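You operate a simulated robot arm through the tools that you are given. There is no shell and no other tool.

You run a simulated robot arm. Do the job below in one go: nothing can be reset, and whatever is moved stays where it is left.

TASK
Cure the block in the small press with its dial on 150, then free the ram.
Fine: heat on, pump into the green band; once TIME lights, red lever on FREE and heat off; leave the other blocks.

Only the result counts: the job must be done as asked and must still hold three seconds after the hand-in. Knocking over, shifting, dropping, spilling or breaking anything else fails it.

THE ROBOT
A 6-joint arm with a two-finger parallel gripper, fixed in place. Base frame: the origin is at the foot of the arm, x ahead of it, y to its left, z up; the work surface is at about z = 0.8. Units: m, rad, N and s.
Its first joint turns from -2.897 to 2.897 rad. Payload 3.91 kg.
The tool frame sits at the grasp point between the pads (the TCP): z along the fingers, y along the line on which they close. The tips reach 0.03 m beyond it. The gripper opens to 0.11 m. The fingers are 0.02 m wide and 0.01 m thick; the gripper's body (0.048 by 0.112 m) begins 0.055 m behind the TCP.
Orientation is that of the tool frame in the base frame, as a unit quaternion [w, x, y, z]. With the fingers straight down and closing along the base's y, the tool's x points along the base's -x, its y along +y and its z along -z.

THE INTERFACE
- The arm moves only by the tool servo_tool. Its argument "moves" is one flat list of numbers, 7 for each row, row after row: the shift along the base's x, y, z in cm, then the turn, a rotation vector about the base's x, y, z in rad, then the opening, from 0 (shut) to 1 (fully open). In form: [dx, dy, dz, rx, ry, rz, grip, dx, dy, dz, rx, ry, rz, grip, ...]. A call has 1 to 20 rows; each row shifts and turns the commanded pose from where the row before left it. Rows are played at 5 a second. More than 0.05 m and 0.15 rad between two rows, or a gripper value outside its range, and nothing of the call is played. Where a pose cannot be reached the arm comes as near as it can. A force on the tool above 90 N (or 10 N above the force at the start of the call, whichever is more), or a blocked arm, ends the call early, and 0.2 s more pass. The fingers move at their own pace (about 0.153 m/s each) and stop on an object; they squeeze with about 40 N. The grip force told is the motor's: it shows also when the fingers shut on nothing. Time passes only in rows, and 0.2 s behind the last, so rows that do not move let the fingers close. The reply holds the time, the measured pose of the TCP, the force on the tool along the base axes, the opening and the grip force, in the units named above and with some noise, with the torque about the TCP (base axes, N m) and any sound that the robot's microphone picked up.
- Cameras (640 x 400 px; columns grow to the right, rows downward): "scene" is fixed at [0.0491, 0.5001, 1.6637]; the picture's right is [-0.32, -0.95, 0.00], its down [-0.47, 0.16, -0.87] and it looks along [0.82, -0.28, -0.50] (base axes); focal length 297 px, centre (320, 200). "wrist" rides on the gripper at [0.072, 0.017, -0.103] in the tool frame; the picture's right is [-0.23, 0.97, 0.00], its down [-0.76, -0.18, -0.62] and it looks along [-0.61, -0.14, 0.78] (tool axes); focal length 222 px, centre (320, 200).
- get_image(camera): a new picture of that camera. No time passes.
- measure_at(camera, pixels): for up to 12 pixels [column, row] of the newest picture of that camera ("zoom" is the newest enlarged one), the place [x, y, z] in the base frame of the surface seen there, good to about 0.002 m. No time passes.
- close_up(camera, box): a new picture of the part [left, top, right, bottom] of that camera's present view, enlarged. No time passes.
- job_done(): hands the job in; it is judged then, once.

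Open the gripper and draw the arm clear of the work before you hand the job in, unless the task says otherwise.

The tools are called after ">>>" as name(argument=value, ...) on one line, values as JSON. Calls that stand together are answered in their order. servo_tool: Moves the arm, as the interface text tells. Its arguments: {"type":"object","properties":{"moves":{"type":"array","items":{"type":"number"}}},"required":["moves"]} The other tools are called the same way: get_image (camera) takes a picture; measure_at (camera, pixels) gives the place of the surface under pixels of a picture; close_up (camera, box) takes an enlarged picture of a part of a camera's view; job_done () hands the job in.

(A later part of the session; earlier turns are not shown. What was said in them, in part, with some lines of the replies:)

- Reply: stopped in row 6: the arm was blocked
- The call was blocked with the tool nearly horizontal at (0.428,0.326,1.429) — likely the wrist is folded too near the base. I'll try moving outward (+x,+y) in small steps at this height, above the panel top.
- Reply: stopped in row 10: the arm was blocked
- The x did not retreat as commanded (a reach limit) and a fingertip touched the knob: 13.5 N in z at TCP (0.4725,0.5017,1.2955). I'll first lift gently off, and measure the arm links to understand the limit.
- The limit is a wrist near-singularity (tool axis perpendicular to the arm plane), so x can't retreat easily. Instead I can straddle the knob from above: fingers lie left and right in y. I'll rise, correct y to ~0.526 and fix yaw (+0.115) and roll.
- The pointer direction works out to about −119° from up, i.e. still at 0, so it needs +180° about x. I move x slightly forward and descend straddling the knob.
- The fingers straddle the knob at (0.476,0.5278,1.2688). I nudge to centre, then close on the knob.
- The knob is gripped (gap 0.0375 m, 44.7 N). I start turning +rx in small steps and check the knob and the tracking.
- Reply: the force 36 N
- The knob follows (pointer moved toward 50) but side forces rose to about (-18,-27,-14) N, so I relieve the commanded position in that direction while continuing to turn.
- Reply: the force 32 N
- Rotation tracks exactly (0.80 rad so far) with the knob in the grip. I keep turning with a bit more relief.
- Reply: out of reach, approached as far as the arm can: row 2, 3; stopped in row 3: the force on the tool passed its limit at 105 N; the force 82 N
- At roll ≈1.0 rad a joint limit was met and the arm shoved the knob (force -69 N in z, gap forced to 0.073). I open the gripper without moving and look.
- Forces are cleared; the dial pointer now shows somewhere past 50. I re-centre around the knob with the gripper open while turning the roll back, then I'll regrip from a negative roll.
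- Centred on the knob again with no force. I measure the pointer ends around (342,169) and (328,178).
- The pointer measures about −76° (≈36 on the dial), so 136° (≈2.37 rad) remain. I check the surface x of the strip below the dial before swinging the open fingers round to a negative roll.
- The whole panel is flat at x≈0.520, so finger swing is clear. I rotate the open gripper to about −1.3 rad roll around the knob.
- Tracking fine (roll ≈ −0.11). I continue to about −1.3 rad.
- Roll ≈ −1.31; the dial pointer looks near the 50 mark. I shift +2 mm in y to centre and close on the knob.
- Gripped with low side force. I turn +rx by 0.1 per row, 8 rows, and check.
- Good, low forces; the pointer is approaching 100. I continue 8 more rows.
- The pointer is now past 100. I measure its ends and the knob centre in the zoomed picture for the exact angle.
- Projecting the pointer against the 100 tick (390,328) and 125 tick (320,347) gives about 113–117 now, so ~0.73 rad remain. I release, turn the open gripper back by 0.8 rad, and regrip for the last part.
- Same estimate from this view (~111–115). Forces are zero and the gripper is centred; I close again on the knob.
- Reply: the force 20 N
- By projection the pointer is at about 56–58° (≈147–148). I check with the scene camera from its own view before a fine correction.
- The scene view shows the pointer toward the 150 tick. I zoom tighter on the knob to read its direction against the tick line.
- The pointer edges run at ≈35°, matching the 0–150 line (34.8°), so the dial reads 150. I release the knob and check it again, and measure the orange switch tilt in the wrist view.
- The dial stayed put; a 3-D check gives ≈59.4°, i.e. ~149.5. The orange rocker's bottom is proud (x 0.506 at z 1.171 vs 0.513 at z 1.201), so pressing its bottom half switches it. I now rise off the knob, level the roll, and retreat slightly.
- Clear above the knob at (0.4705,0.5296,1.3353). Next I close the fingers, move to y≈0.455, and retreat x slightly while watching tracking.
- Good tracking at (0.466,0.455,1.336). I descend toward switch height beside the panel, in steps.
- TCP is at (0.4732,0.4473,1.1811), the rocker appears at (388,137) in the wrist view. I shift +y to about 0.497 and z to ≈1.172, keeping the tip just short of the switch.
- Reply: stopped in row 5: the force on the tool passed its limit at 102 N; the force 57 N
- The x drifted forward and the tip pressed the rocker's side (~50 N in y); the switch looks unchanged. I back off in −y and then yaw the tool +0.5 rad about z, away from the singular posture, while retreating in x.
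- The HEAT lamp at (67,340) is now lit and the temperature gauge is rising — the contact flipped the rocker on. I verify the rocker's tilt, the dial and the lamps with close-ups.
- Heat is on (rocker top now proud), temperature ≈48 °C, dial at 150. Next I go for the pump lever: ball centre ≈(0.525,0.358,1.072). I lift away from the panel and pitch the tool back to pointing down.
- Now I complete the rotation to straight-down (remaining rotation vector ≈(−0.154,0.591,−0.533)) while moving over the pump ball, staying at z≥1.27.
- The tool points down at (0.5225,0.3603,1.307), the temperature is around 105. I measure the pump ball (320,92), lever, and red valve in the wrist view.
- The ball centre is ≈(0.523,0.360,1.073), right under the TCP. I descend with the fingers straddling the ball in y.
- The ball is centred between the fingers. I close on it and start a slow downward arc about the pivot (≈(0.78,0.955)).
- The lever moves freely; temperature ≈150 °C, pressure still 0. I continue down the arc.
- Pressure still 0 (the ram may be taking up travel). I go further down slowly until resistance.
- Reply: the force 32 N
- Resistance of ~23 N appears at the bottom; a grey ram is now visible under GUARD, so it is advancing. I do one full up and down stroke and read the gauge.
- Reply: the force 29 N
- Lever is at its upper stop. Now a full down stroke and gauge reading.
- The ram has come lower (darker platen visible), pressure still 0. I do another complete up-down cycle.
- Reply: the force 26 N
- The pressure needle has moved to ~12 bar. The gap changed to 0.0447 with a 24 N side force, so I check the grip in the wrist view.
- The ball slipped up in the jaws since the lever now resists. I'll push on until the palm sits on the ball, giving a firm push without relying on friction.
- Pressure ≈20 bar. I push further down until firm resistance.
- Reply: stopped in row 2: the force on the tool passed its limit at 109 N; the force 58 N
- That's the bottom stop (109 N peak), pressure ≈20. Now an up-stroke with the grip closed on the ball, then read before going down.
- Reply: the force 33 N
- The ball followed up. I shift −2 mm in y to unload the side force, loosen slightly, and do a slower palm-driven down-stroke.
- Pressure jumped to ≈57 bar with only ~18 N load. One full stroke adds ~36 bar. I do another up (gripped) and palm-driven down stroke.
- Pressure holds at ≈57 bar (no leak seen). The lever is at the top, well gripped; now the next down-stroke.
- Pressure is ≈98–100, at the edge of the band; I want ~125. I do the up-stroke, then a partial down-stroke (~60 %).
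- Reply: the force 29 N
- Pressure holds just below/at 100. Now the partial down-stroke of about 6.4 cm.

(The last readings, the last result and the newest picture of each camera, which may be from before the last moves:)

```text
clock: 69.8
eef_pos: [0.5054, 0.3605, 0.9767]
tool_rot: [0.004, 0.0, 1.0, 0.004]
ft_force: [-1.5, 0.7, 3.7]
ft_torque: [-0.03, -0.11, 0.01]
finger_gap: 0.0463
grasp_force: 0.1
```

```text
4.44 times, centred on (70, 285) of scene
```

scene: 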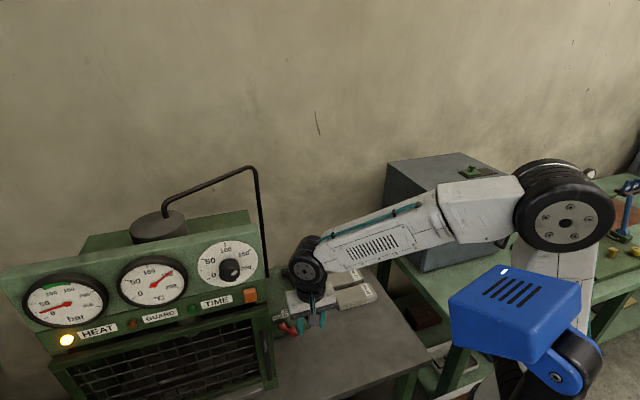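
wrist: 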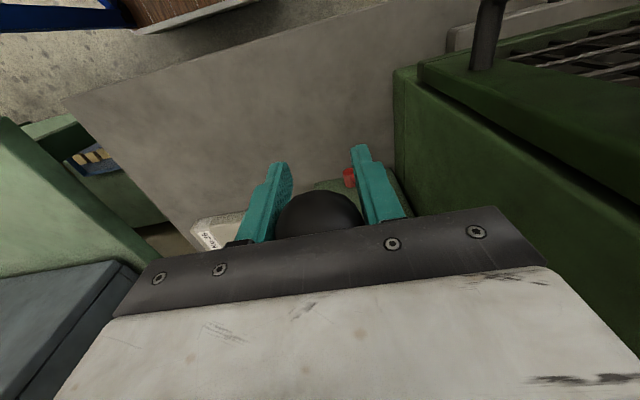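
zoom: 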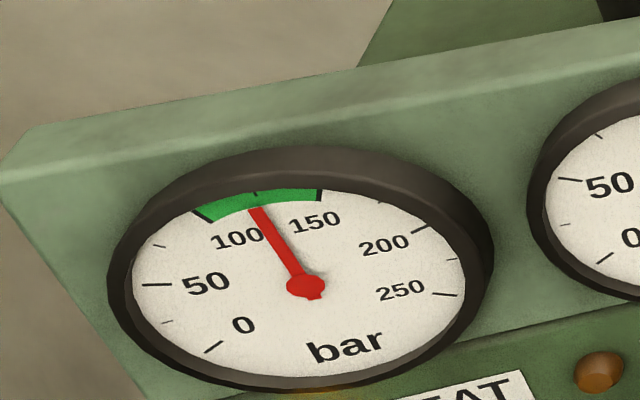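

Pressure ≈124 bar, mid green band. I open the gripper and wait, checking whether the lever and pressure hold.

>>> servo_tool(moves=[0, 0, 0, 0, 0, 0, 0.8, 0, 0, 0, 0, 0, 0, 0.8, 0, 0, 0, 0, 0, 0, 0.8])

>>> get_image(camera="wrist")

>>> get_image(camera="scene")

>>> close_up(camera="scene", box=[20, 240, 260, 360])

```text
clock: 70.6
eef_pos: [0.5052, 0.3601, 0.9781]
tool_rot: [0.004, 0.001, 1.0, 0.004]
ft_force: [1.1, 0.6, 3.4]
ft_torque: [0.02, 0.02, 0.02]
finger_gap: 0.0881
grasp_force: 0.0
```

```text
taken
```

wrist: 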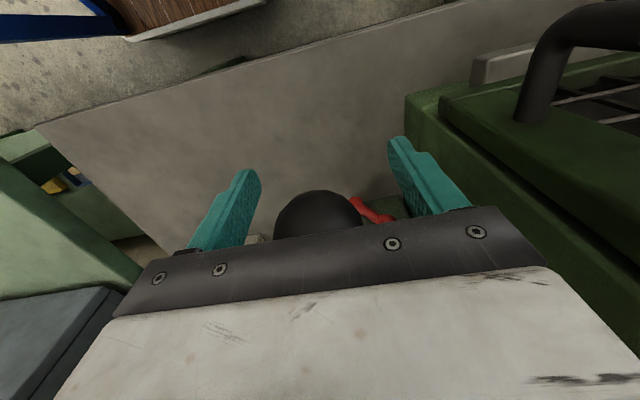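

```text
taken
```

scene: 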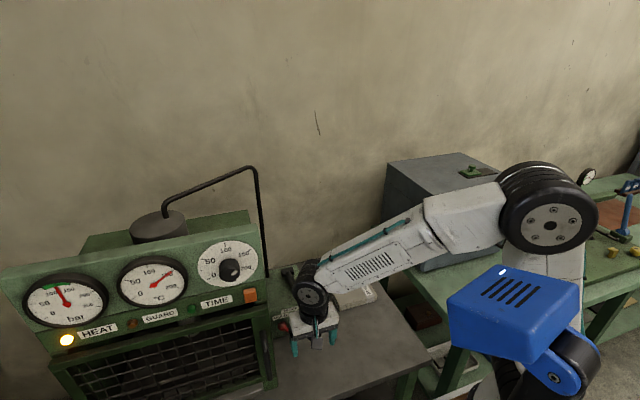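

```text
2.67 times, centred on (140, 300) of scene
```

zoom: 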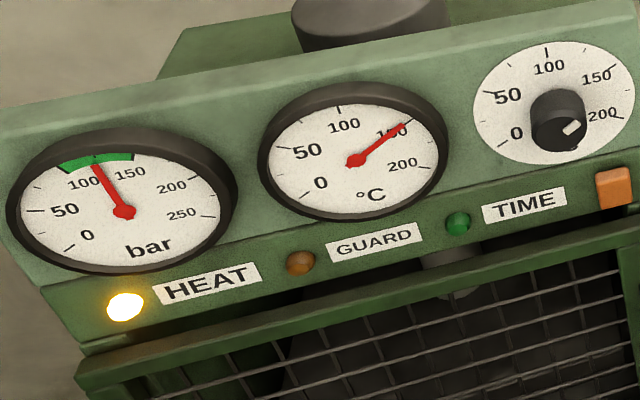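

Pressure steady ≈123, temp ≈150, TIME not lit yet. I rise straight up off the ball and see whether the lever stays.

>>> servo_tool(moves=[0, 0, 2, 0, 0, 0, 0.8, 0, 0, 2, 0, 0, 0, 0.8, 0, 0, 3, 0, 0, 0, 0.8, 0, 0, 3, 0, 0, 0, 0.8, 0, 0, 3, 0, 0, 0, 0.8, 0, 0, 3, 0, 0, 0, 0.8, 0, 0, 3, 0, 0, 0, 0.8])

>>> get_image(camera="wrist")

>>> get_image(camera="scene")

>>> close_up(camera="scene", box=[20, 240, 260, 360])

```text
clock: 72.2
eef_pos: [0.507, 0.3584, 1.1671]
tool_rot: [0.004, 0.002, 1.0, 0.004]
ft_force: [-0.7, 0.2, 0.0]
ft_torque: [-0.04, 0.04, -0.03]
finger_gap: 0.0879
grasp_force: 0.0
```

```text
taken
```

wrist: 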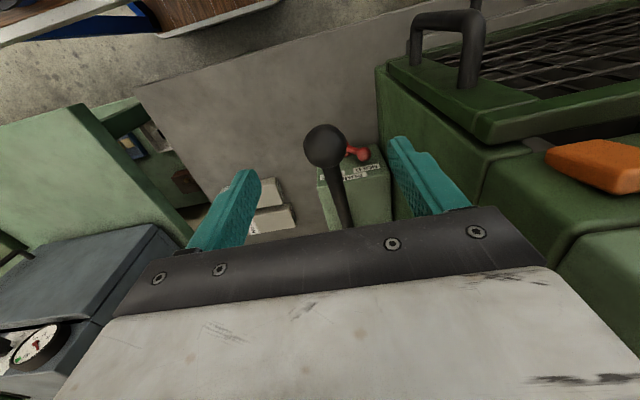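

```text
taken
```

scene: 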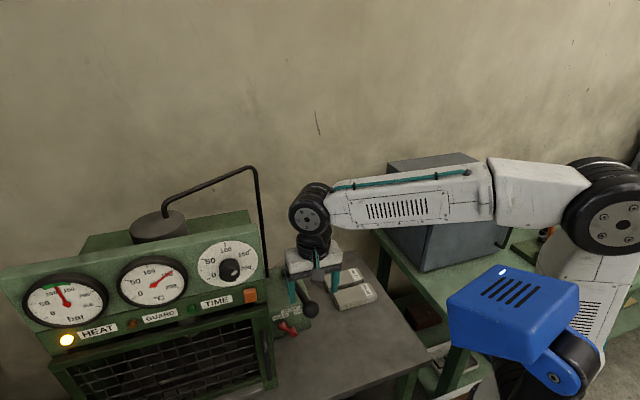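

```text
2.67 times, centred on (140, 300) of scene
```

zoom: 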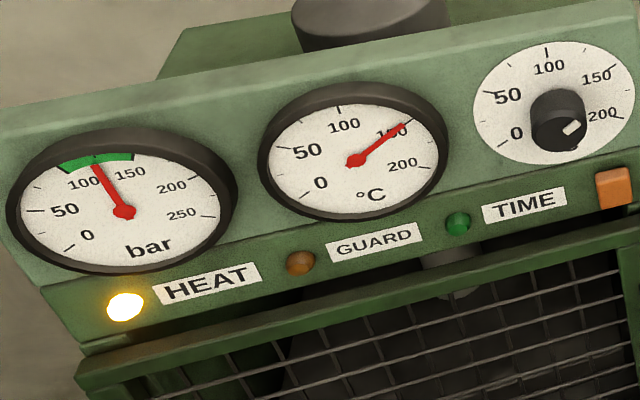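

Pressure and temperature hold. I measure where the pump ball is now and the red valve lever's geometry (near (355,154)–(375,160)).

>>> close_up(camera="wrist", box=[290, 110, 410, 230])

>>> measure_at(camera="wrist", pixels=[[324, 145], [336, 185], [344, 215], [363, 154], [355, 152], [349, 150], [375, 170], [330, 190], [380, 185]])

>>> close_up(camera="scene", box=[255, 285, 335, 345])

>>> measure_at(camera="scene", pixels=[[284, 326], [281, 325], [287, 328], [291, 330], [295, 332], [293, 327], [280, 318], [300, 320], [311, 309], [310, 313], [280, 340], [290, 340]])

```text
3.33 times, centred on (350, 170) of wrist
```

zoom: 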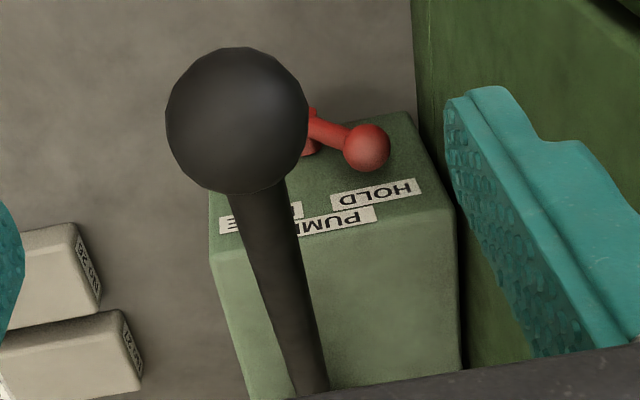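

```text
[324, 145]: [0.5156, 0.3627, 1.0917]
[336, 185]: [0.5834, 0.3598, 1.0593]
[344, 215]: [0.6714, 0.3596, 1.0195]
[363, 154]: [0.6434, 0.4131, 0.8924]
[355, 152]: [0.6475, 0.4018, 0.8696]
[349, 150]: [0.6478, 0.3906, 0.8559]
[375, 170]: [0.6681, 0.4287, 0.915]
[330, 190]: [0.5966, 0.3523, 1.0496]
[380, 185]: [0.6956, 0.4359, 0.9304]
```

```text
6.67 times, centred on (295, 315) of scene
```

zoom: 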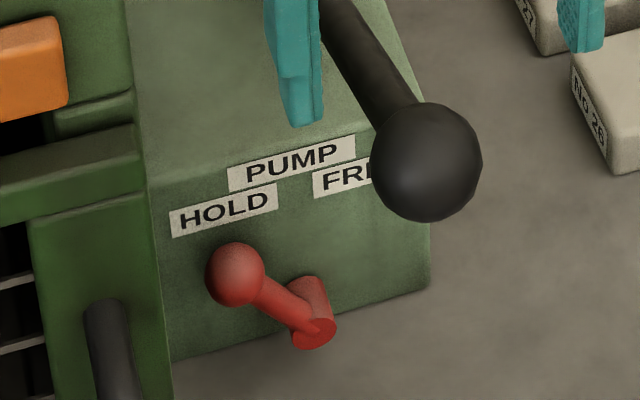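

```text
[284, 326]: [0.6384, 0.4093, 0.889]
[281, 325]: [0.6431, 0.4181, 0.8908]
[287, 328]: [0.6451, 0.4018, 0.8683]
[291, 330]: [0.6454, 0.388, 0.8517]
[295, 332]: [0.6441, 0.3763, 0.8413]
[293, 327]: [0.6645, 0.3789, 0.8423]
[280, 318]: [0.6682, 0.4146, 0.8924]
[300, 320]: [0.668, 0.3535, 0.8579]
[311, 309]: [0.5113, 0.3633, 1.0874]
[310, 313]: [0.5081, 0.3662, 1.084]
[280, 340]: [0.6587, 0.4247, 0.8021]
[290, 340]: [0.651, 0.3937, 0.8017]
```

The pump lever sprang back to its top by itself; red lever hub ≈(y 0.377, z 0.842) with its ball ≈(0.648,0.413,0.886) at HOLD, about 45° left of up. The pump rod passes above it, so I need a low approach; I measure the arm's links to judge reach.

>>> measure_at(camera="scene", pixels=[[310, 217], [318, 190], [316, 243], [345, 210], [480, 185], [540, 190], [617, 220], [600, 175], [570, 300], [575, 270], [315, 262], [313, 275]])

>>> get_image(camera="scene")

>>> close_up(camera="scene", box=[250, 160, 640, 400])

```text
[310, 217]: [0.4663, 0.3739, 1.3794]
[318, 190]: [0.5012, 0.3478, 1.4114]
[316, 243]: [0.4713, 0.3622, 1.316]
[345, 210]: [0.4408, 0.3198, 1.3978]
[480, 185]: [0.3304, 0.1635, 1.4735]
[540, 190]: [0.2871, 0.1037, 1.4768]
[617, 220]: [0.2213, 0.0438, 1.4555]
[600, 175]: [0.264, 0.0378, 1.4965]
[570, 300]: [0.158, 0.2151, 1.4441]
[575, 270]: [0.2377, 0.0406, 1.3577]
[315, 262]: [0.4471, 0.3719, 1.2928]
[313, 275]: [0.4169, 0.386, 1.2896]
```

```text
taken
```

scene: 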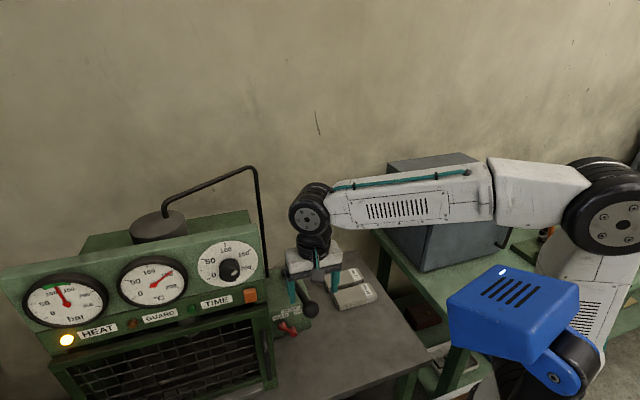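

```text
1.64 times, centred on (445, 280) of scene
```

zoom: 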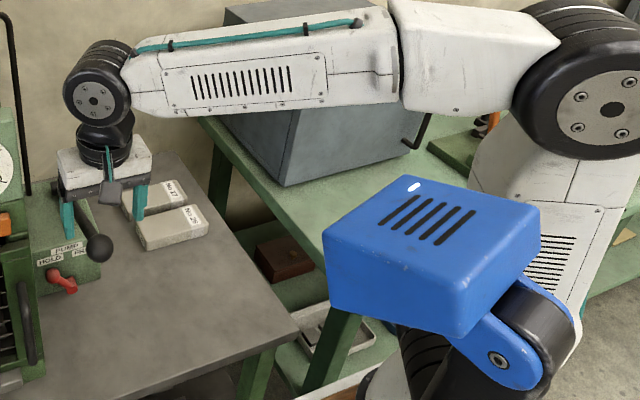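

The pressure and temperature hold while TIME is still dark. I'll pre-position: retreat −x in front of the pump ball (ball top 1.095, tips at 1.137), then later descend and pitch the tool up beneath it toward the red lever.

>>> servo_tool(moves=[-2, 0.6, 0, 0, 0, 0, 0.42, -2, 0.7, 0, 0, 0, 0, 0.42, -2, 0.7, 0, 0, 0, 0, 0.42, -1.7, 0.7, 0, 0, 0, 0, 0.42, 0, 0, -2, 0, 0, 0, 0.42, 0, 0, -2, 0, 0, 0, 0.42, 0, 0, -2, 0, 0, 0, 0.42, 0, 0, -2, 0, 0, 0, 0.42])

>>> get_image(camera="scene")

>>> get_image(camera="wrist")

```text
clock: 74.0
eef_pos: [0.4267, 0.3859, 1.0873]
tool_rot: [0.004, 0.001, 1.0, 0.005]
ft_force: [0.2, 1.2, 0.2]
ft_torque: [0.01, 0.01, 0.0]
finger_gap: 0.0463
grasp_force: 0.1
```

```text
taken
```

scene: 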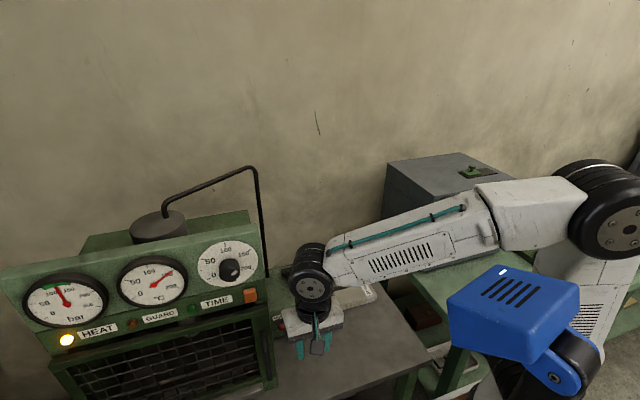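

```text
taken
```

wrist: 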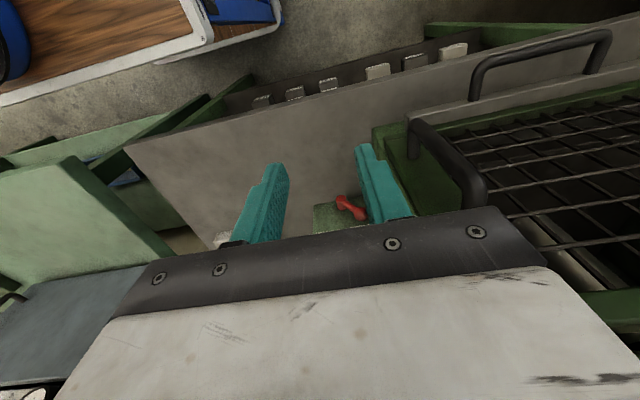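

TIME (194,308) is still dark. I descend in front of the pump ball with a slight yaw (+0.14), gripper gap ~0.055, then check tracking.

>>> servo_tool(moves=[0.4, -0.45, -2.9, 0, 0, 0.07, 0.5, 0.4, -0.45, -2.9, 0, 0, 0.07, 0.5, 0, 0, -2.9, 0, 0, 0, 0.5, 0, 0, -2.9, 0, 0, 0, 0.5, 0, 0, -2.9, 0, 0, 0, 0.5, 0, 0, 0, 0, 0, 0, 0.5])

>>> close_up(camera="scene", box=[20, 240, 340, 400])

```text
clock: 75.4
eef_pos: [0.4355, 0.3778, 0.9417]
tool_rot: [0.004, -0.069, 0.998, 0.004]
ft_force: [0.7, -0.4, 0.2]
ft_torque: [0.03, 0.05, 0.0]
finger_gap: 0.0551
grasp_force: 0.1
```

```text
2.00 times, centred on (180, 320) of scene
```

zoom: 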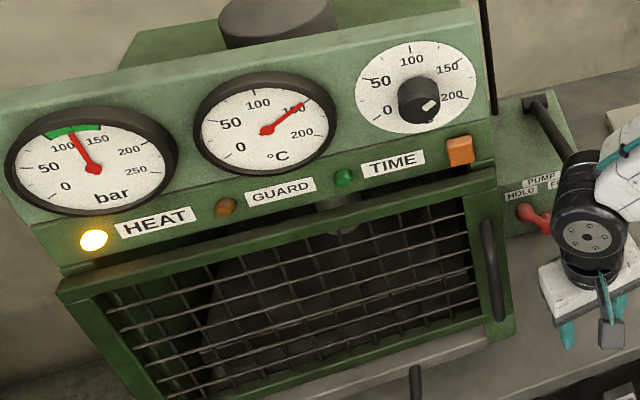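

Tracking is exact. I pitch the tool up step by step beneath the pump ball (pivoting about the wrist), first five steps.

>>> servo_tool(moves=[2.59, 0.36, -1.84, 0.0167, -0.1188, 0, 0.5, 2.56, 0.36, -1.53, 0.0167, -0.1188, 0, 0.5, 2.44, 0.35, -1.24, 0.0167, -0.1188, 0, 0.5, 2.37, 0.33, -0.93, 0.0167, -0.1188, 0, 0.5, 2.23, 0.31, -0.65, 0.0167, -0.1188, 0, 0.5])

>>> get_image(camera="scene")

>>> get_image(camera="wrist")

```text
clock: 76.6
eef_pos: [0.5584, 0.3953, 0.8797]
tool_rot: [0.299, -0.067, 0.952, 0.025]
ft_force: [0.3, -0.3, 1.2]
ft_torque: [0.02, 0.0, -0.04]
finger_gap: 0.0551
grasp_force: 0.1
```

```text
taken
```

scene: 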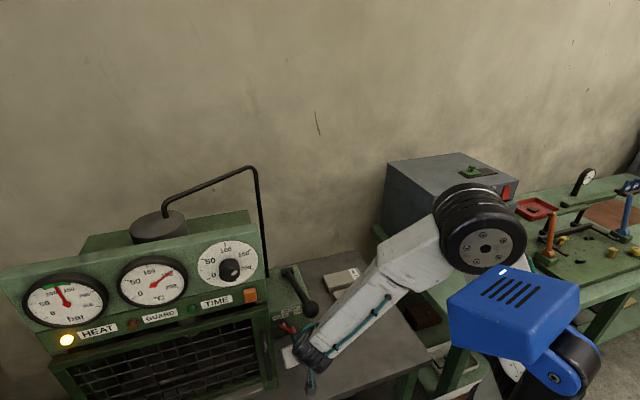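

```text
taken
```

wrist: 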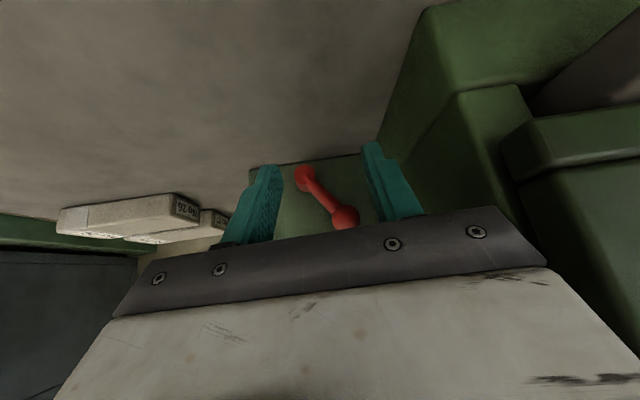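

The pose tracks and the red lever is clearly seen between the fingers: hub near (305,178), ball near (345,216). I measure them and the wall beside it, and check TIME.

>>> measure_at(camera="wrist", pixels=[[345, 214], [335, 218], [352, 212], [345, 224], [305, 176], [310, 184], [322, 196], [270, 215], [365, 190], [395, 140], [410, 110], [340, 160]])

>>> close_up(camera="wrist", box=[220, 120, 440, 260])

>>> close_up(camera="scene", box=[20, 240, 340, 400])

```text
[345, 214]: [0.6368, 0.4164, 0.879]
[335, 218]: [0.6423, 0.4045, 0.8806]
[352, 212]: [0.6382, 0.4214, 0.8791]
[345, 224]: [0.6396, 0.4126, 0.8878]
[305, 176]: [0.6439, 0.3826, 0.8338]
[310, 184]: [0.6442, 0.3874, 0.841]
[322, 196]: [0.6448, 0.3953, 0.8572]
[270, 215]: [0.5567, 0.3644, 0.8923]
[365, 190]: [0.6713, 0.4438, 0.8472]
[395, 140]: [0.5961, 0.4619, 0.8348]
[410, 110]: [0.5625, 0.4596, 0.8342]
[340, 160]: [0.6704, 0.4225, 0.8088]
```

```text
2.86 times, centred on (330, 190) of wrist
```

zoom: 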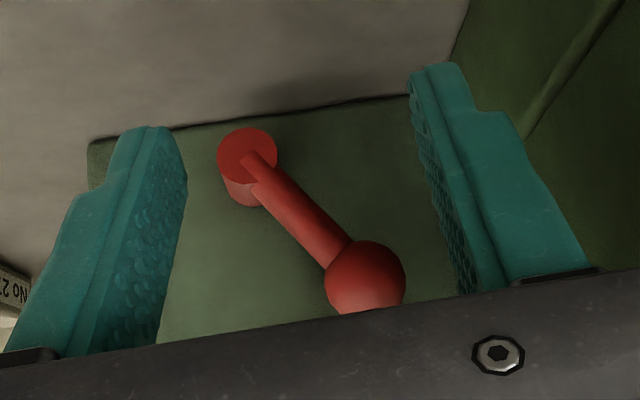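

```text
2.00 times, centred on (180, 320) of scene
```

zoom: 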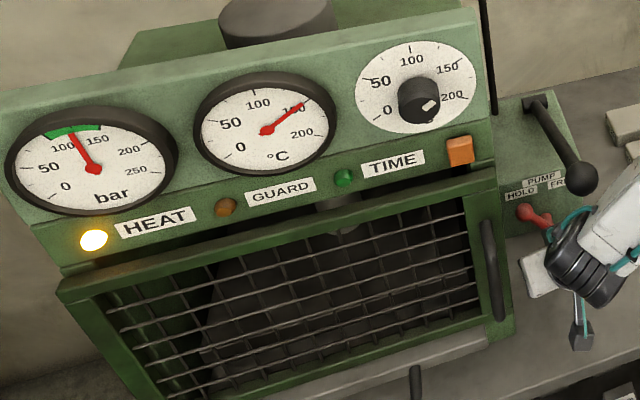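

Red ball centre ≈(0.648,0.415,0.880), wall at y≈0.46, block face x≈0.671. I advance two more pitch steps (tip still ~2 cm short of the ball) and then wait for TIME.

>>> servo_tool(moves=[2.05, 0.29, -0.39, 0.0167, -0.1188, 0, 0.5, 1.82, 0.26, 0.4, 0.0167, -0.1188, 0, 0.5, 0, 0, 0, 0, 0, 0, 0.5, 0, 0, 0, 0, 0, 0, 0.5, 0, 0, 0, 0, 0, 0, 0.5, 0, 0, 0, 0, 0, 0, 0.5, 0, 0, 0, 0, 0, 0, 0.5, 0, 0, 0, 0, 0, 0, 0.5, 0, 0, 0, 0, 0, 0, 0.5, 0, 0, 0, 0, 0, 0, 0.5])

>>> get_image(camera="wrist")

>>> close_up(camera="scene", box=[20, 240, 340, 400])

```text
clock: 78.8
eef_pos: [0.5963, 0.3995, 0.8801]
tool_rot: [0.411, -0.065, 0.909, 0.033]
ft_force: [-0.3, -0.3, -0.2]
ft_torque: [-0.01, -0.01, 0.0]
finger_gap: 0.0549
grasp_force: 0.1
```

```text
taken
```

wrist: 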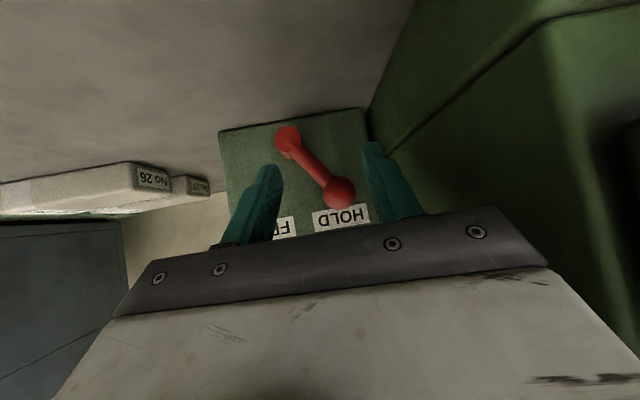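

```text
2.00 times, centred on (180, 320) of scene
```

zoom: 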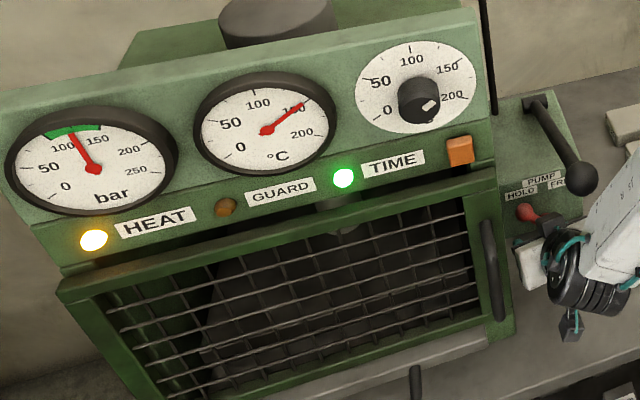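

TIME is lit green at (343,178 in zoom). Now I advance the last pitch steps so that the open fingers straddle the red ball.

>>> servo_tool(moves=[1.51, 0.25, 0.49, 0.0167, -0.1188, 0, 0.5, 1.36, 0.25, 0.7, 0.0167, -0.1188, 0, 0.5, 0.5, 0.15, -0.1, 0.0077, -0.0545, 0, 0.5, 0, 0, 0, 0, 0, 0, 0.5])

>>> get_image(camera="wrist")

>>> close_up(camera="scene", box=[240, 280, 340, 360])

```text
clock: 79.8
eef_pos: [0.6299, 0.4068, 0.8891]
tool_rot: [0.54, -0.061, 0.838, 0.042]
ft_force: [0.0, 0.7, 0.2]
ft_torque: [0.03, 0.0, -0.02]
finger_gap: 0.0551
grasp_force: 0.0
```

```text
taken
```

wrist: 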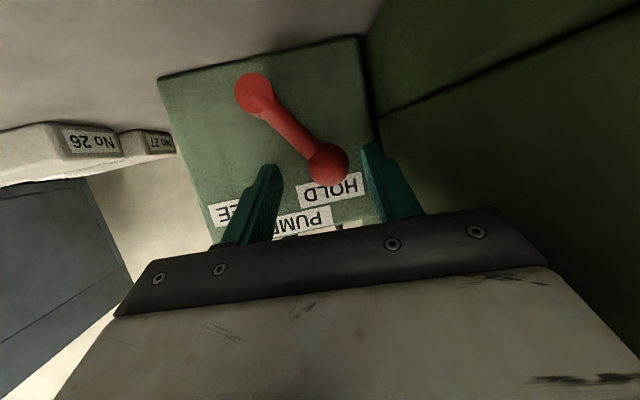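

```text
5.00 times, centred on (290, 320) of scene
```

zoom: 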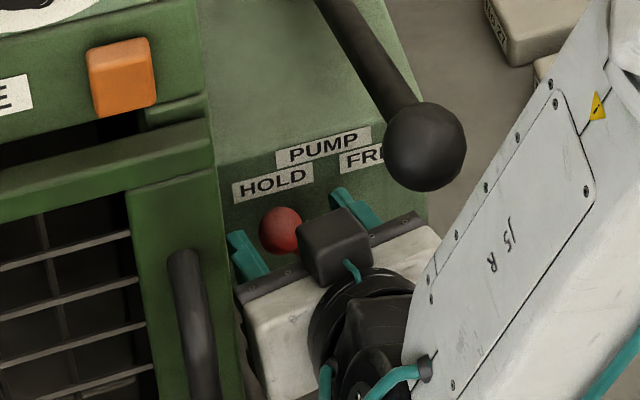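

The ball sits between the fingertips. I sweep −y along the lever's arc (rising a bit, then falling) with a gradual negative yaw to stay in reach; first half now.

>>> servo_tool(moves=[0, -0.85, 0.2, 0, 0, -0.03, 0.5, 0, -0.85, 0.3, 0, 0, -0.035, 0.5, 0, -0.85, 0.3, 0, 0, -0.035, 0.5, 0, -0.85, 0.3, 0, 0, -0.035, 0.5, 0, -0.85, 0.2, 0, 0, -0.035, 0.5])

>>> get_image(camera="wrist")

>>> close_up(camera="scene", box=[240, 280, 340, 360])

```text
clock: 81.0
eef_pos: [0.6299, 0.3632, 0.9031]
tool_rot: [0.541, 0.011, 0.841, -0.004]
ft_force: [0.3, 1.2, -0.1]
ft_torque: [0.05, 0.01, 0.02]
finger_gap: 0.0555
grasp_force: 0.2
```

```text
taken
```

wrist: 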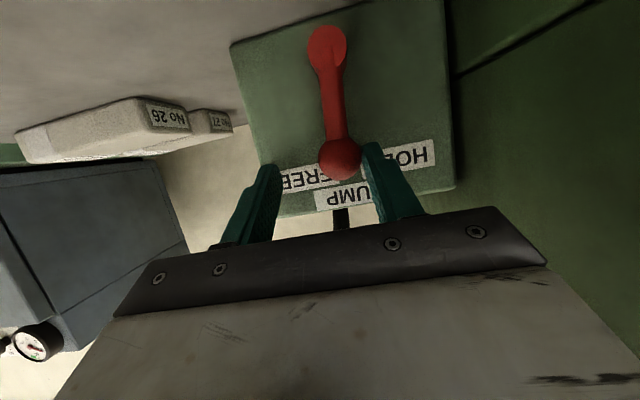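

```text
5.00 times, centred on (290, 320) of scene
```

zoom: 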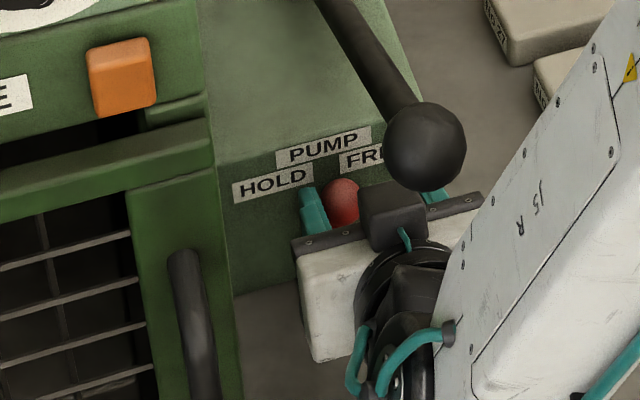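

The red lever is swept nearly upright with hardly any force. I continue the second half toward FREE, descending slightly.

>>> servo_tool(moves=[0, -0.85, -0.05, 0, 0, -0.035, 0.5, 0, -0.85, -0.2, 0, 0, -0.035, 0.5, 0, -0.85, -0.3, 0, 0, -0.035, 0.5, 0, -0.8, -0.3, 0, 0, -0.035, 0.5, 0, -0.6, -0.3, 0, 0, -0.02, 0.5])

>>> get_image(camera="wrist")

>>> get_image(camera="scene")

>>> close_up(camera="scene", box=[20, 240, 340, 400])

```text
clock: 82.2
eef_pos: [0.6286, 0.3294, 0.8936]
tool_rot: [0.541, 0.077, 0.837, -0.045]
ft_force: [-0.4, 31.8, 8.6]
ft_torque: [0.79, -0.19, 0.71]
finger_gap: 0.0701
grasp_force: 14.8
```

```text
taken
```

wrist: 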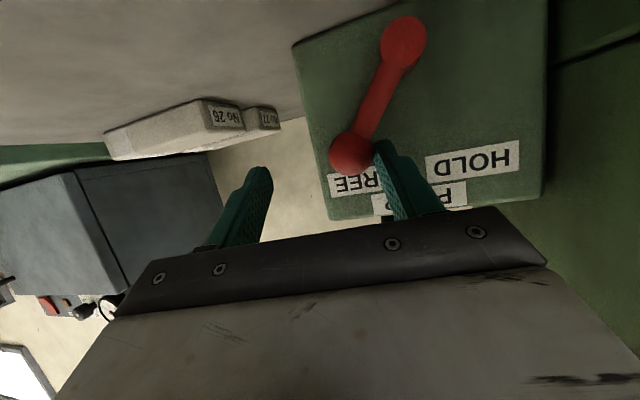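

```text
taken
```

scene: 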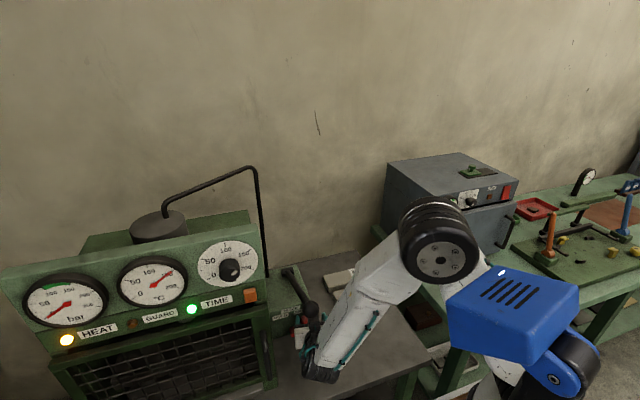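

```text
2.00 times, centred on (180, 320) of scene
```

zoom: 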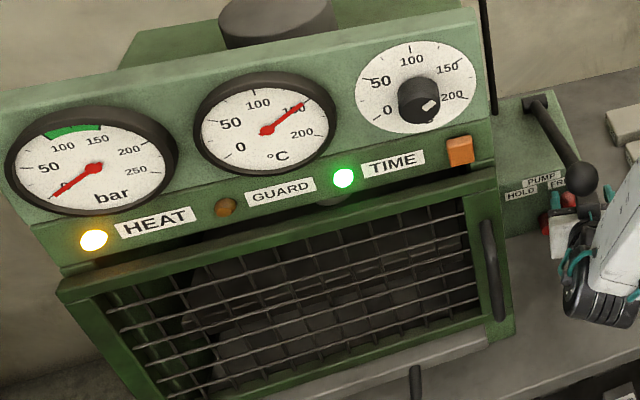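

Pressure dropped to 0 bar and the ram is rising: the red lever is on FREE (31.8 N against its stop). I open the gripper to let go without dragging it, and check.

>>> servo_tool(moves=[0, 0, 0, 0, 0, 0, 0.8, 0, 0, 0, 0, 0, 0, 0.8])

>>> get_image(camera="wrist")

```text
clock: 82.8
eef_pos: [0.6297, 0.326, 0.893]
tool_rot: [0.539, 0.078, 0.837, -0.048]
ft_force: [0.3, 0.1, 0.5]
ft_torque: [-0.04, 0.0, 0.02]
finger_gap: 0.088
grasp_force: 0.1
```

```text
taken
```

wrist: 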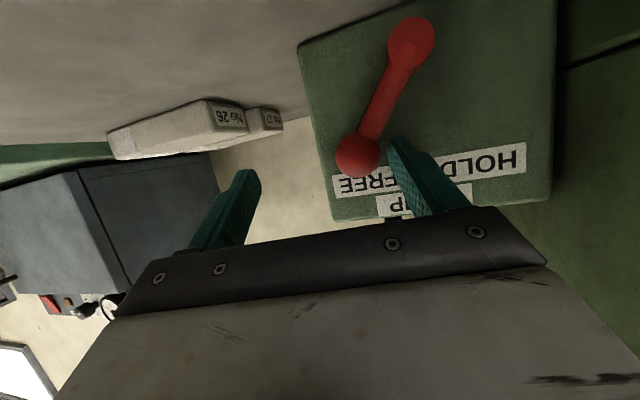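

The red lever stays on FREE with zero force. I back out: first raise 4 cm above the red ball (shifting slightly +y), then check.

>>> servo_tool(moves=[-0.13, 0.4, 1.4, 0, 0, 0, 0.8, -0.13, 0.4, 1.4, 0, 0, 0, 0.8, -0.13, 0.4, 1.4, 0, 0, 0, 0.8, 0, 0, 0, 0, 0, 0, 0.8])

>>> get_image(camera="wrist")

```text
clock: 83.8
eef_pos: [0.6271, 0.3372, 0.9349]
tool_rot: [0.538, 0.078, 0.838, -0.047]
ft_force: [-0.4, -0.3, -1.0]
ft_torque: [0.02, 0.0, 0.01]
finger_gap: 0.0881
grasp_force: 0.0
```

```text
taken
```

wrist: 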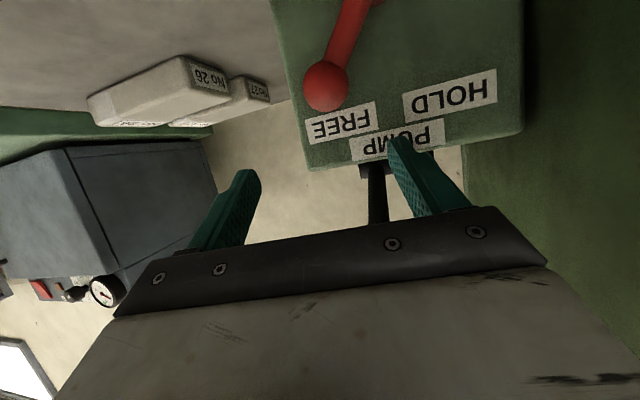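

Clear of the red ball, which points to FREE. I now pitch the tool back down while withdrawing beneath the pump ball, first five steps.

>>> servo_tool(moves=[-1.1, 1.1, -2.4, 0.019, 0.118, 0.035, 0.8, -1.4, 0.8, -3.3, 0.015, 0.119, 0.035, 0.7, -1.69, 0.71, -0.16, 0.01, 0.12, 0.035, 0.6, -1.9, 0.61, 0.28, 0.006, 0.12, 0.035, 0.5, -2.14, 0.47, 0.5, 0.002, 0.12, 0.035, 0.5])

>>> get_image(camera="scene")

```text
clock: 85.0
eef_pos: [0.5433, 0.3741, 0.8821]
tool_rot: [0.267, 0.004, 0.964, -0.002]
ft_force: [0.4, -0.6, -0.1]
ft_torque: [0.01, -0.01, 0.03]
finger_gap: 0.055
grasp_force: 0.1
```

```text
taken
```

scene: 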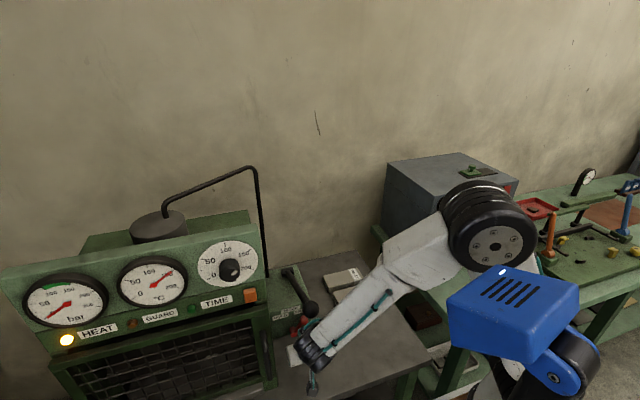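

Tracking fine (TIME went out after release, HEAT still on). I finish withdrawing to straight-down in front of the pump ball.

>>> servo_tool(moves=[-2.33, 0, 0.77, 0, 0.12, 0, 0.3, -2.44, 0, 1.07, 0, 0.12, 0, 0, -2.51, 0, 1.37, 0, 0.12, 0, 0, -2.6, 0, 1.67, 0, 0.12, 0, 0, -1.4, 0, 1.45, 0, 0.06, 0, 0, 0, 0, 2.5, 0, 0, 0, 0, 0, 0, 3, 0, 0, 0, 0, 0, 0, 3, 0, 0, 0, 0])

>>> get_image(camera="scene")

```text
clock: 86.8
eef_pos: [0.4313, 0.374, 1.0306]
tool_rot: [0.002, 0.003, 1.0, -0.003]
ft_force: [-0.3, 0.3, 1.3]
ft_torque: [-0.04, 0.0, -0.01]
finger_gap: 0.0001
grasp_force: 38.0
```

```text
taken
```

scene: 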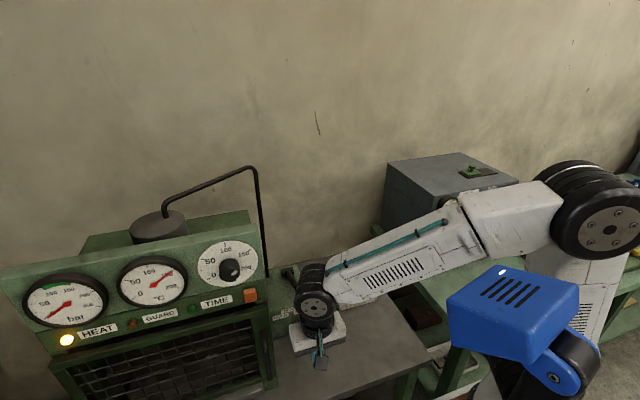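

Gauges: pressure 0, HEAT still lit. For heat-off I need to press the rocker's top half (y≈0.496, z≈1.197, x≈0.506). I rise clear, yaw +0.36, and move up beside the panel with fingers closed.

>>> servo_tool(moves=[0, 0, 4.2, 0, 0, 0.06, 0, 0, 0, 4.2, 0, 0, 0.06, 0, 0, 1.0, 4.2, 0, 0, 0.06, 0, 0, 1.2, 4.2, 0, 0, 0.06, 0, 0, 1.2, 4.2, 0, 0, 0.06, 0, 0, 1.2, 4.2, 0, 0, 0.06, 0])

```text
clock: 88.2
eef_pos: [0.4301, 0.421, 1.2833]
tool_rot: [0.002, -0.177, 0.984, -0.003]
ft_force: [0.0, -0.7, -0.2]
ft_torque: [0.02, 0.0, 0.03]
finger_gap: 0.0
grasp_force: 38.0
```

>>> servo_tool(moves=[0.1, 0.9, -0.4, 0.041, -0.1128, 0, 0, 0.1, 0.9, -0.4, 0.041, -0.1128, 0, 0, 0.1, 0.9, -0.4, 0.041, -0.1128, 0, 0, 0.1, 0.9, -0.4, 0.041, -0.1128, 0, 0, 0.1, 0.9, -0.4, 0.041, -0.1128, 0, 0, 0.1, 0.9, -0.4, 0.041, -0.1128, 0, 0, 0.1, 0.9, -0.4, 0.041, -0.1128, 0, 0, 0.1, 0.9, -0.4, 0.041, -0.1128, 0, 0, 0, 0, 0, 0, 0, 0, 0])

>>> get_image(camera="wrist")

>>> get_image(camera="scene")

```text
clock: 90.2
eef_pos: [0.4412, 0.4901, 1.2526]
tool_rot: [0.458, -0.153, 0.872, 0.078]
ft_force: [-0.1, 0.3, 0.2]
ft_torque: [-0.01, 0.01, 0.01]
finger_gap: 0.0003
grasp_force: 38.2
```

```text
taken
```

wrist: 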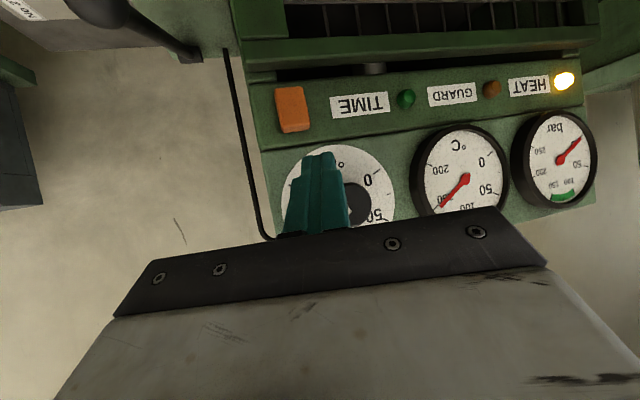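

```text
taken
```

scene: 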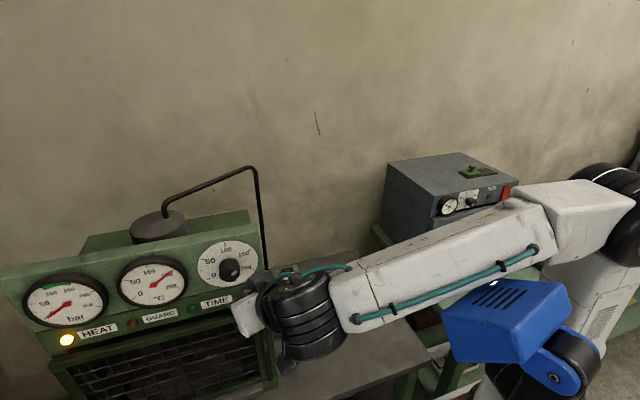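

At (0.441,0.490,1.253), rocker visible at (292,110). I measure its surface again before pressing.

>>> measure_at(camera="wrist", pixels=[[294, 127], [293, 120], [292, 110], [291, 100], [290, 92], [280, 110], [304, 110], [300, 125], [284, 127]])

>>> close_up(camera="wrist", box=[240, 60, 400, 240])

```text
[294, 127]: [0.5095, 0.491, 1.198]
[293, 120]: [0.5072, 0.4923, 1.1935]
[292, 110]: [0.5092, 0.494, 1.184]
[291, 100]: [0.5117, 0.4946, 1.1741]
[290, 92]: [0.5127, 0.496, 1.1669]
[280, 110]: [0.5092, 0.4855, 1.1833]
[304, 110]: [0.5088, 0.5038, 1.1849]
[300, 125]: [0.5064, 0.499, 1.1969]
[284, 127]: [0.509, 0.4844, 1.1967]
```

```text
2.22 times, centred on (320, 150) of wrist
```

zoom: 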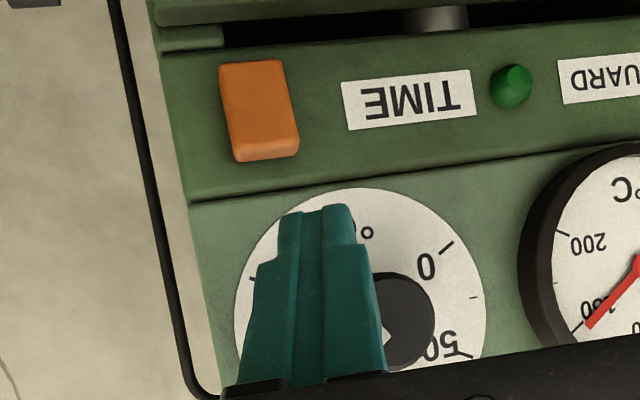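

The rocker's proud top edge is at (0.506,0.4945,1.196). I descend in front of it, then push +x slowly with the closed fingertips.

>>> servo_tool(moves=[0, 0.1, -1.6, 0, 0, 0, 0, 0, 0.1, -1.6, 0, 0, 0, 0, 0, 0.15, -1.6, 0, 0, 0, 0, 0.8, 0, 0, 0, 0, 0, 0, 0.8, 0, 0, 0, 0, 0, 0, 0, 0, 0, 0, 0, 0, 0])

>>> get_image(camera="wrist")

>>> close_up(camera="scene", box=[200, 230, 320, 330])

```text
clock: 91.6
eef_pos: [0.4553, 0.4947, 1.2045]
tool_rot: [0.457, -0.154, 0.872, 0.077]
ft_force: [-0.3, 0.5, -0.7]
ft_torque: [0.0, 0.0, -0.01]
finger_gap: 0.0
grasp_force: 38.2
```

```text
taken
```

wrist: 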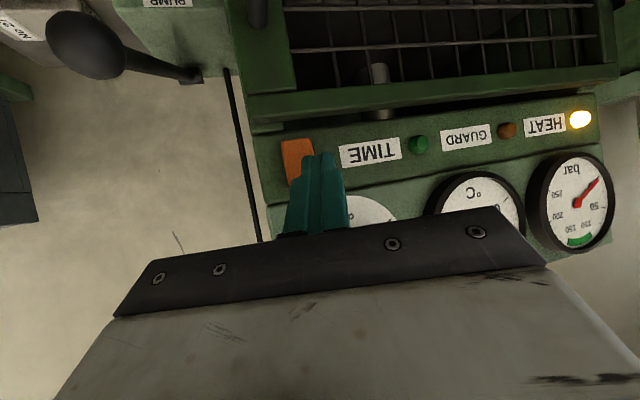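

```text
4.00 times, centred on (260, 280) of scene
```

zoom: 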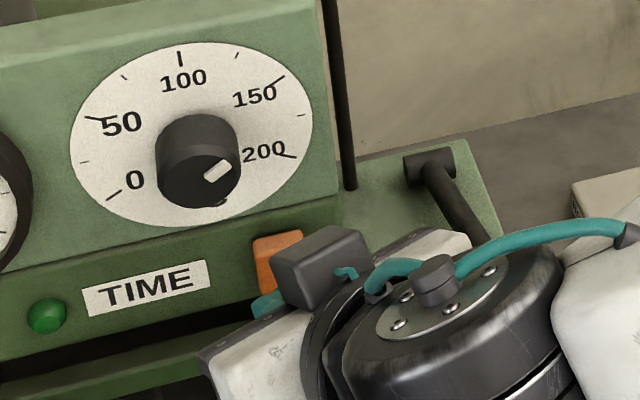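

Tip is ~1.9 cm short of the rocker's top half. I push +x in small steps.

>>> servo_tool(moves=[0.8, 0, 0, 0, 0, 0, 0, 0.8, 0, 0, 0, 0, 0, 0, 0.4, 0, 0, 0, 0, 0, 0, 0.3, 0, 0, 0, 0, 0, 0, 0.3, 0, 0, 0, 0, 0, 0])

>>> get_image(camera="scene")

>>> get_image(camera="wrist")

```text
clock: 92.8
eef_pos: [0.4805, 0.4946, 1.2031]
tool_rot: [0.456, -0.155, 0.873, 0.078]
ft_force: [-12.9, -5.2, -1.2]
ft_torque: [-0.11, 0.2, -0.11]
finger_gap: 0.0
grasp_force: 37.6
```

```text
taken
```

scene: 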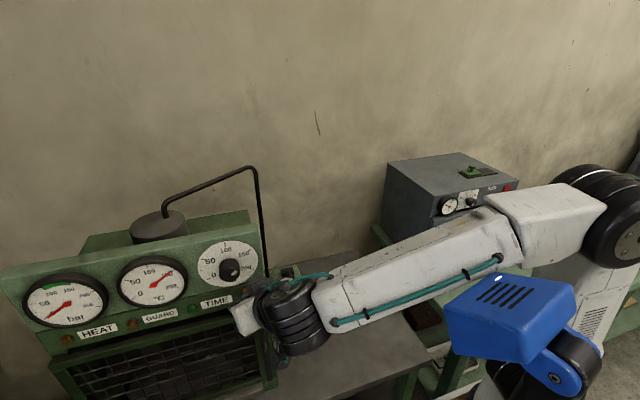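

```text
taken
```

wrist: 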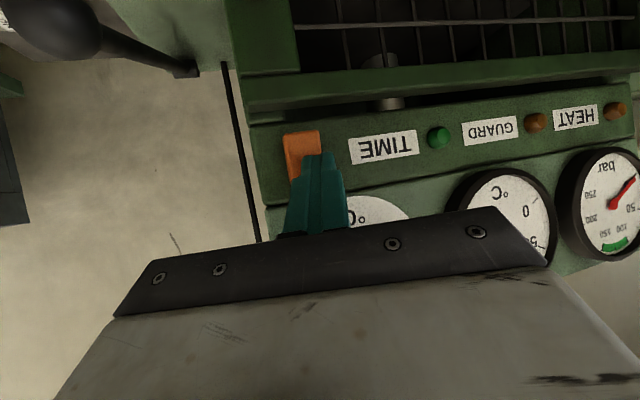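

HEAT lamp is out. I retreat straight back in −x, then move −y and up away from the panel.

>>> servo_tool(moves=[-1, 0, 0, 0, 0, 0, 0, -1, 0, 0, 0, 0, 0, 0, -1, -0.5, 0, 0, 0, 0, 0, -1, -1, 0.5, 0, 0, 0, 0, 0, -1.5, 1.5, 0, 0, 0, 0, 0, -1.5, 2, 0, 0, 0, 0, 0, -1.5, 2.5, 0, 0, 0, 0.3, 0, -1.5, 2.5, -0.041, 0.1128, 0, 0.6, 0, -1, 2, -0.041, 0.1128, 0, 0.6, 0, -1, 2, -0.041, 0.1128, 0, 0.6, 0.5, 0, 1, -0.041, 0.1128, 0, 0.6, 0.5, 0, 1, -0.041, 0.1128, 0, 0.6])

>>> get_image(camera="scene")

>>> close_up(camera="scene", box=[20, 240, 340, 400])

```text
clock: 95.4
eef_pos: [0.4511, 0.3982, 1.3542]
tool_rot: [0.177, -0.173, 0.968, 0.028]
ft_force: [-0.6, -0.1, 0.5]
ft_torque: [0.01, -0.02, 0.0]
finger_gap: 0.0659
grasp_force: 0.1
```

```text
taken
```

scene: 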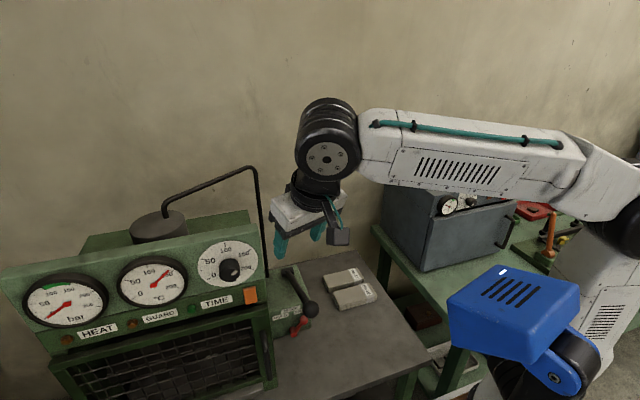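

```text
2.00 times, centred on (180, 320) of scene
```

zoom: 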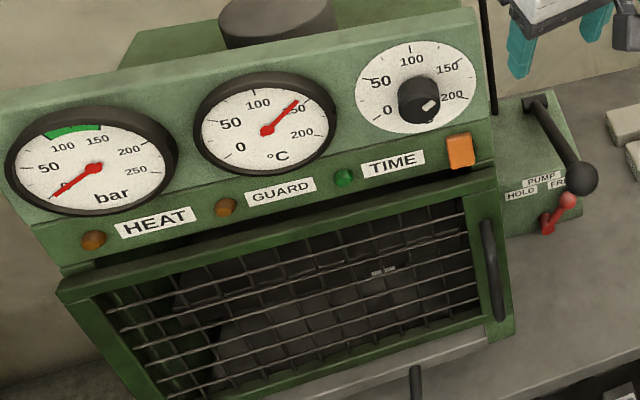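

All reads well: HEAT off, 0 bar, dial still at 150, red lever toward FREE. I move the arm further clear with the gripper open and take a final close look at the lever, rocker and dial.

>>> servo_tool(moves=[0.5, -2.5, 1, -0.04, 0.11, -0.03, 0.8, 0.5, -2.5, 1, -0.04, 0.11, -0.03, 0.8, 0.5, -2.5, 1, -0.02, 0.1, -0.06, 0.8, 0.5, -2.5, 1, 0, 0, -0.1, 0.8, 0.5, -2.5, 1, 0, 0, -0.1, 0.8, 0.5, -2.5, 1, 0, 0, 0, 0.8, 0, -2.5, 1, 0, 0, 0, 0.8, 0, 0, 0, 0, 0, 0, 0.8])

>>> get_image(camera="scene")

>>> close_up(camera="scene", box=[255, 285, 335, 345])

>>> close_up(camera="scene", box=[190, 230, 270, 310])

>>> close_up(camera="scene", box=[40, 300, 280, 400])

```text
clock: 97.2
eef_pos: [0.4817, 0.2261, 1.4232]
tool_rot: [0.014, -0.017, 1.0, -0.003]
ft_force: [0.2, 0.0, 0.0]
ft_torque: [0.02, -0.04, -0.02]
finger_gap: 0.0879
grasp_force: 0.0
```

```text
taken
```

scene: 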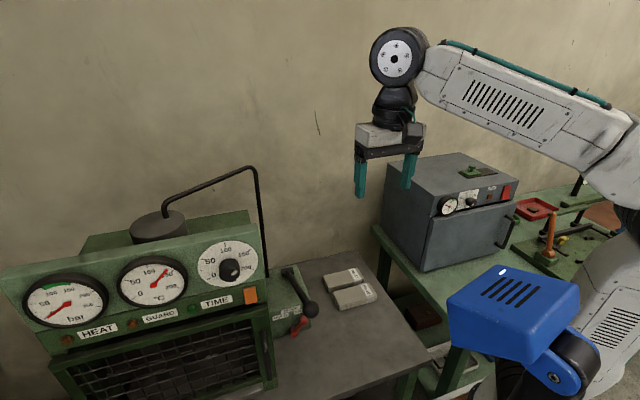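

```text
6.67 times, centred on (295, 315) of scene
```

zoom: 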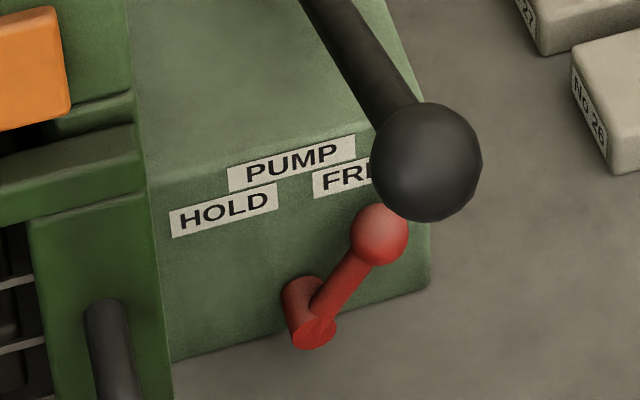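

```text
5.00 times, centred on (230, 270) of scene
```

zoom: 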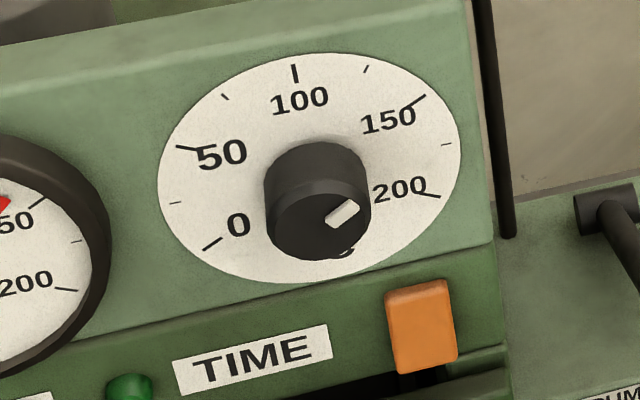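

```text
2.67 times, centred on (160, 350) of scene
```

zoom: 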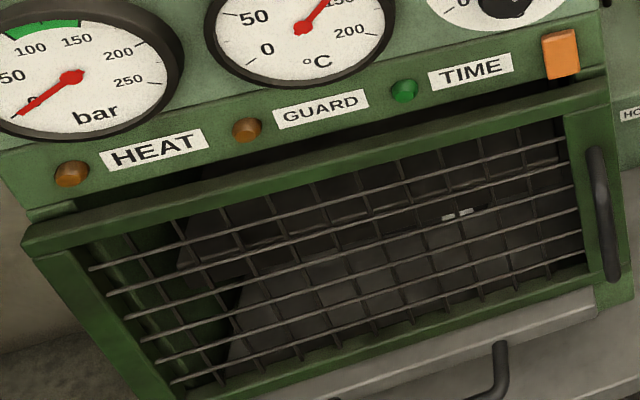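

I check the red ball's and hub's positions numerically to confirm the lever is symmetric with its HOLD position (i.e. fully on FREE).

>>> measure_at(camera="scene", pixels=[[304, 320], [302, 318], [305, 322], [294, 335], [299, 328], [311, 309]])

```text
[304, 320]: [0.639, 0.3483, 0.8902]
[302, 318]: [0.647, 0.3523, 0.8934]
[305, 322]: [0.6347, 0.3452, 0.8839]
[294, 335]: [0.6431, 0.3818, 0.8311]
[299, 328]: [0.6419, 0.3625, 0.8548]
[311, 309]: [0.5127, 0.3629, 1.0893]
```

The red ball centre (≈y 0.347, z 0.878) mirrors its HOLD position about the hub (≈−39° vs +41°), so it is on FREE. The heat is off, pressure is 0, the dial is on 150, the other blocks are untouched, and the arm is clear with the gripper open, so I hand the job in.

>>> job_done()

```text
The job is handed in.
```

The block was cured with the dial on 150, and the ram is free. I handed the job in with the arm clear of the press and the gripper open.

- **Cure:** the heat was on and the temperature gauge read about 150 °C. I pumped to about 124 bar, mid green band, and it held there until TIME lit.
- **After TIME:** the red lever went to FREE, the pressure dropped to 0 bar and the ram rose. I then switched the heat off, and the HEAT lamp is out.
- **Dial:** the last close-up still shows 150; my measurement right after setting it gave about 149.5.
- **Other blocks:** 26 and 27 are where they started.

**Contacts along the way:**
- While I was setting the dial, the arm reached a joint limit and the gripper shoved the knob hard (force limit tripped at 105 N). I released it and regripped.
- The heat came on when the fingertips pressed the side of the orange switch during positioning, before I made the planned press. I confirmed the lamp was lit before pumping.

Neither left any visible damage.
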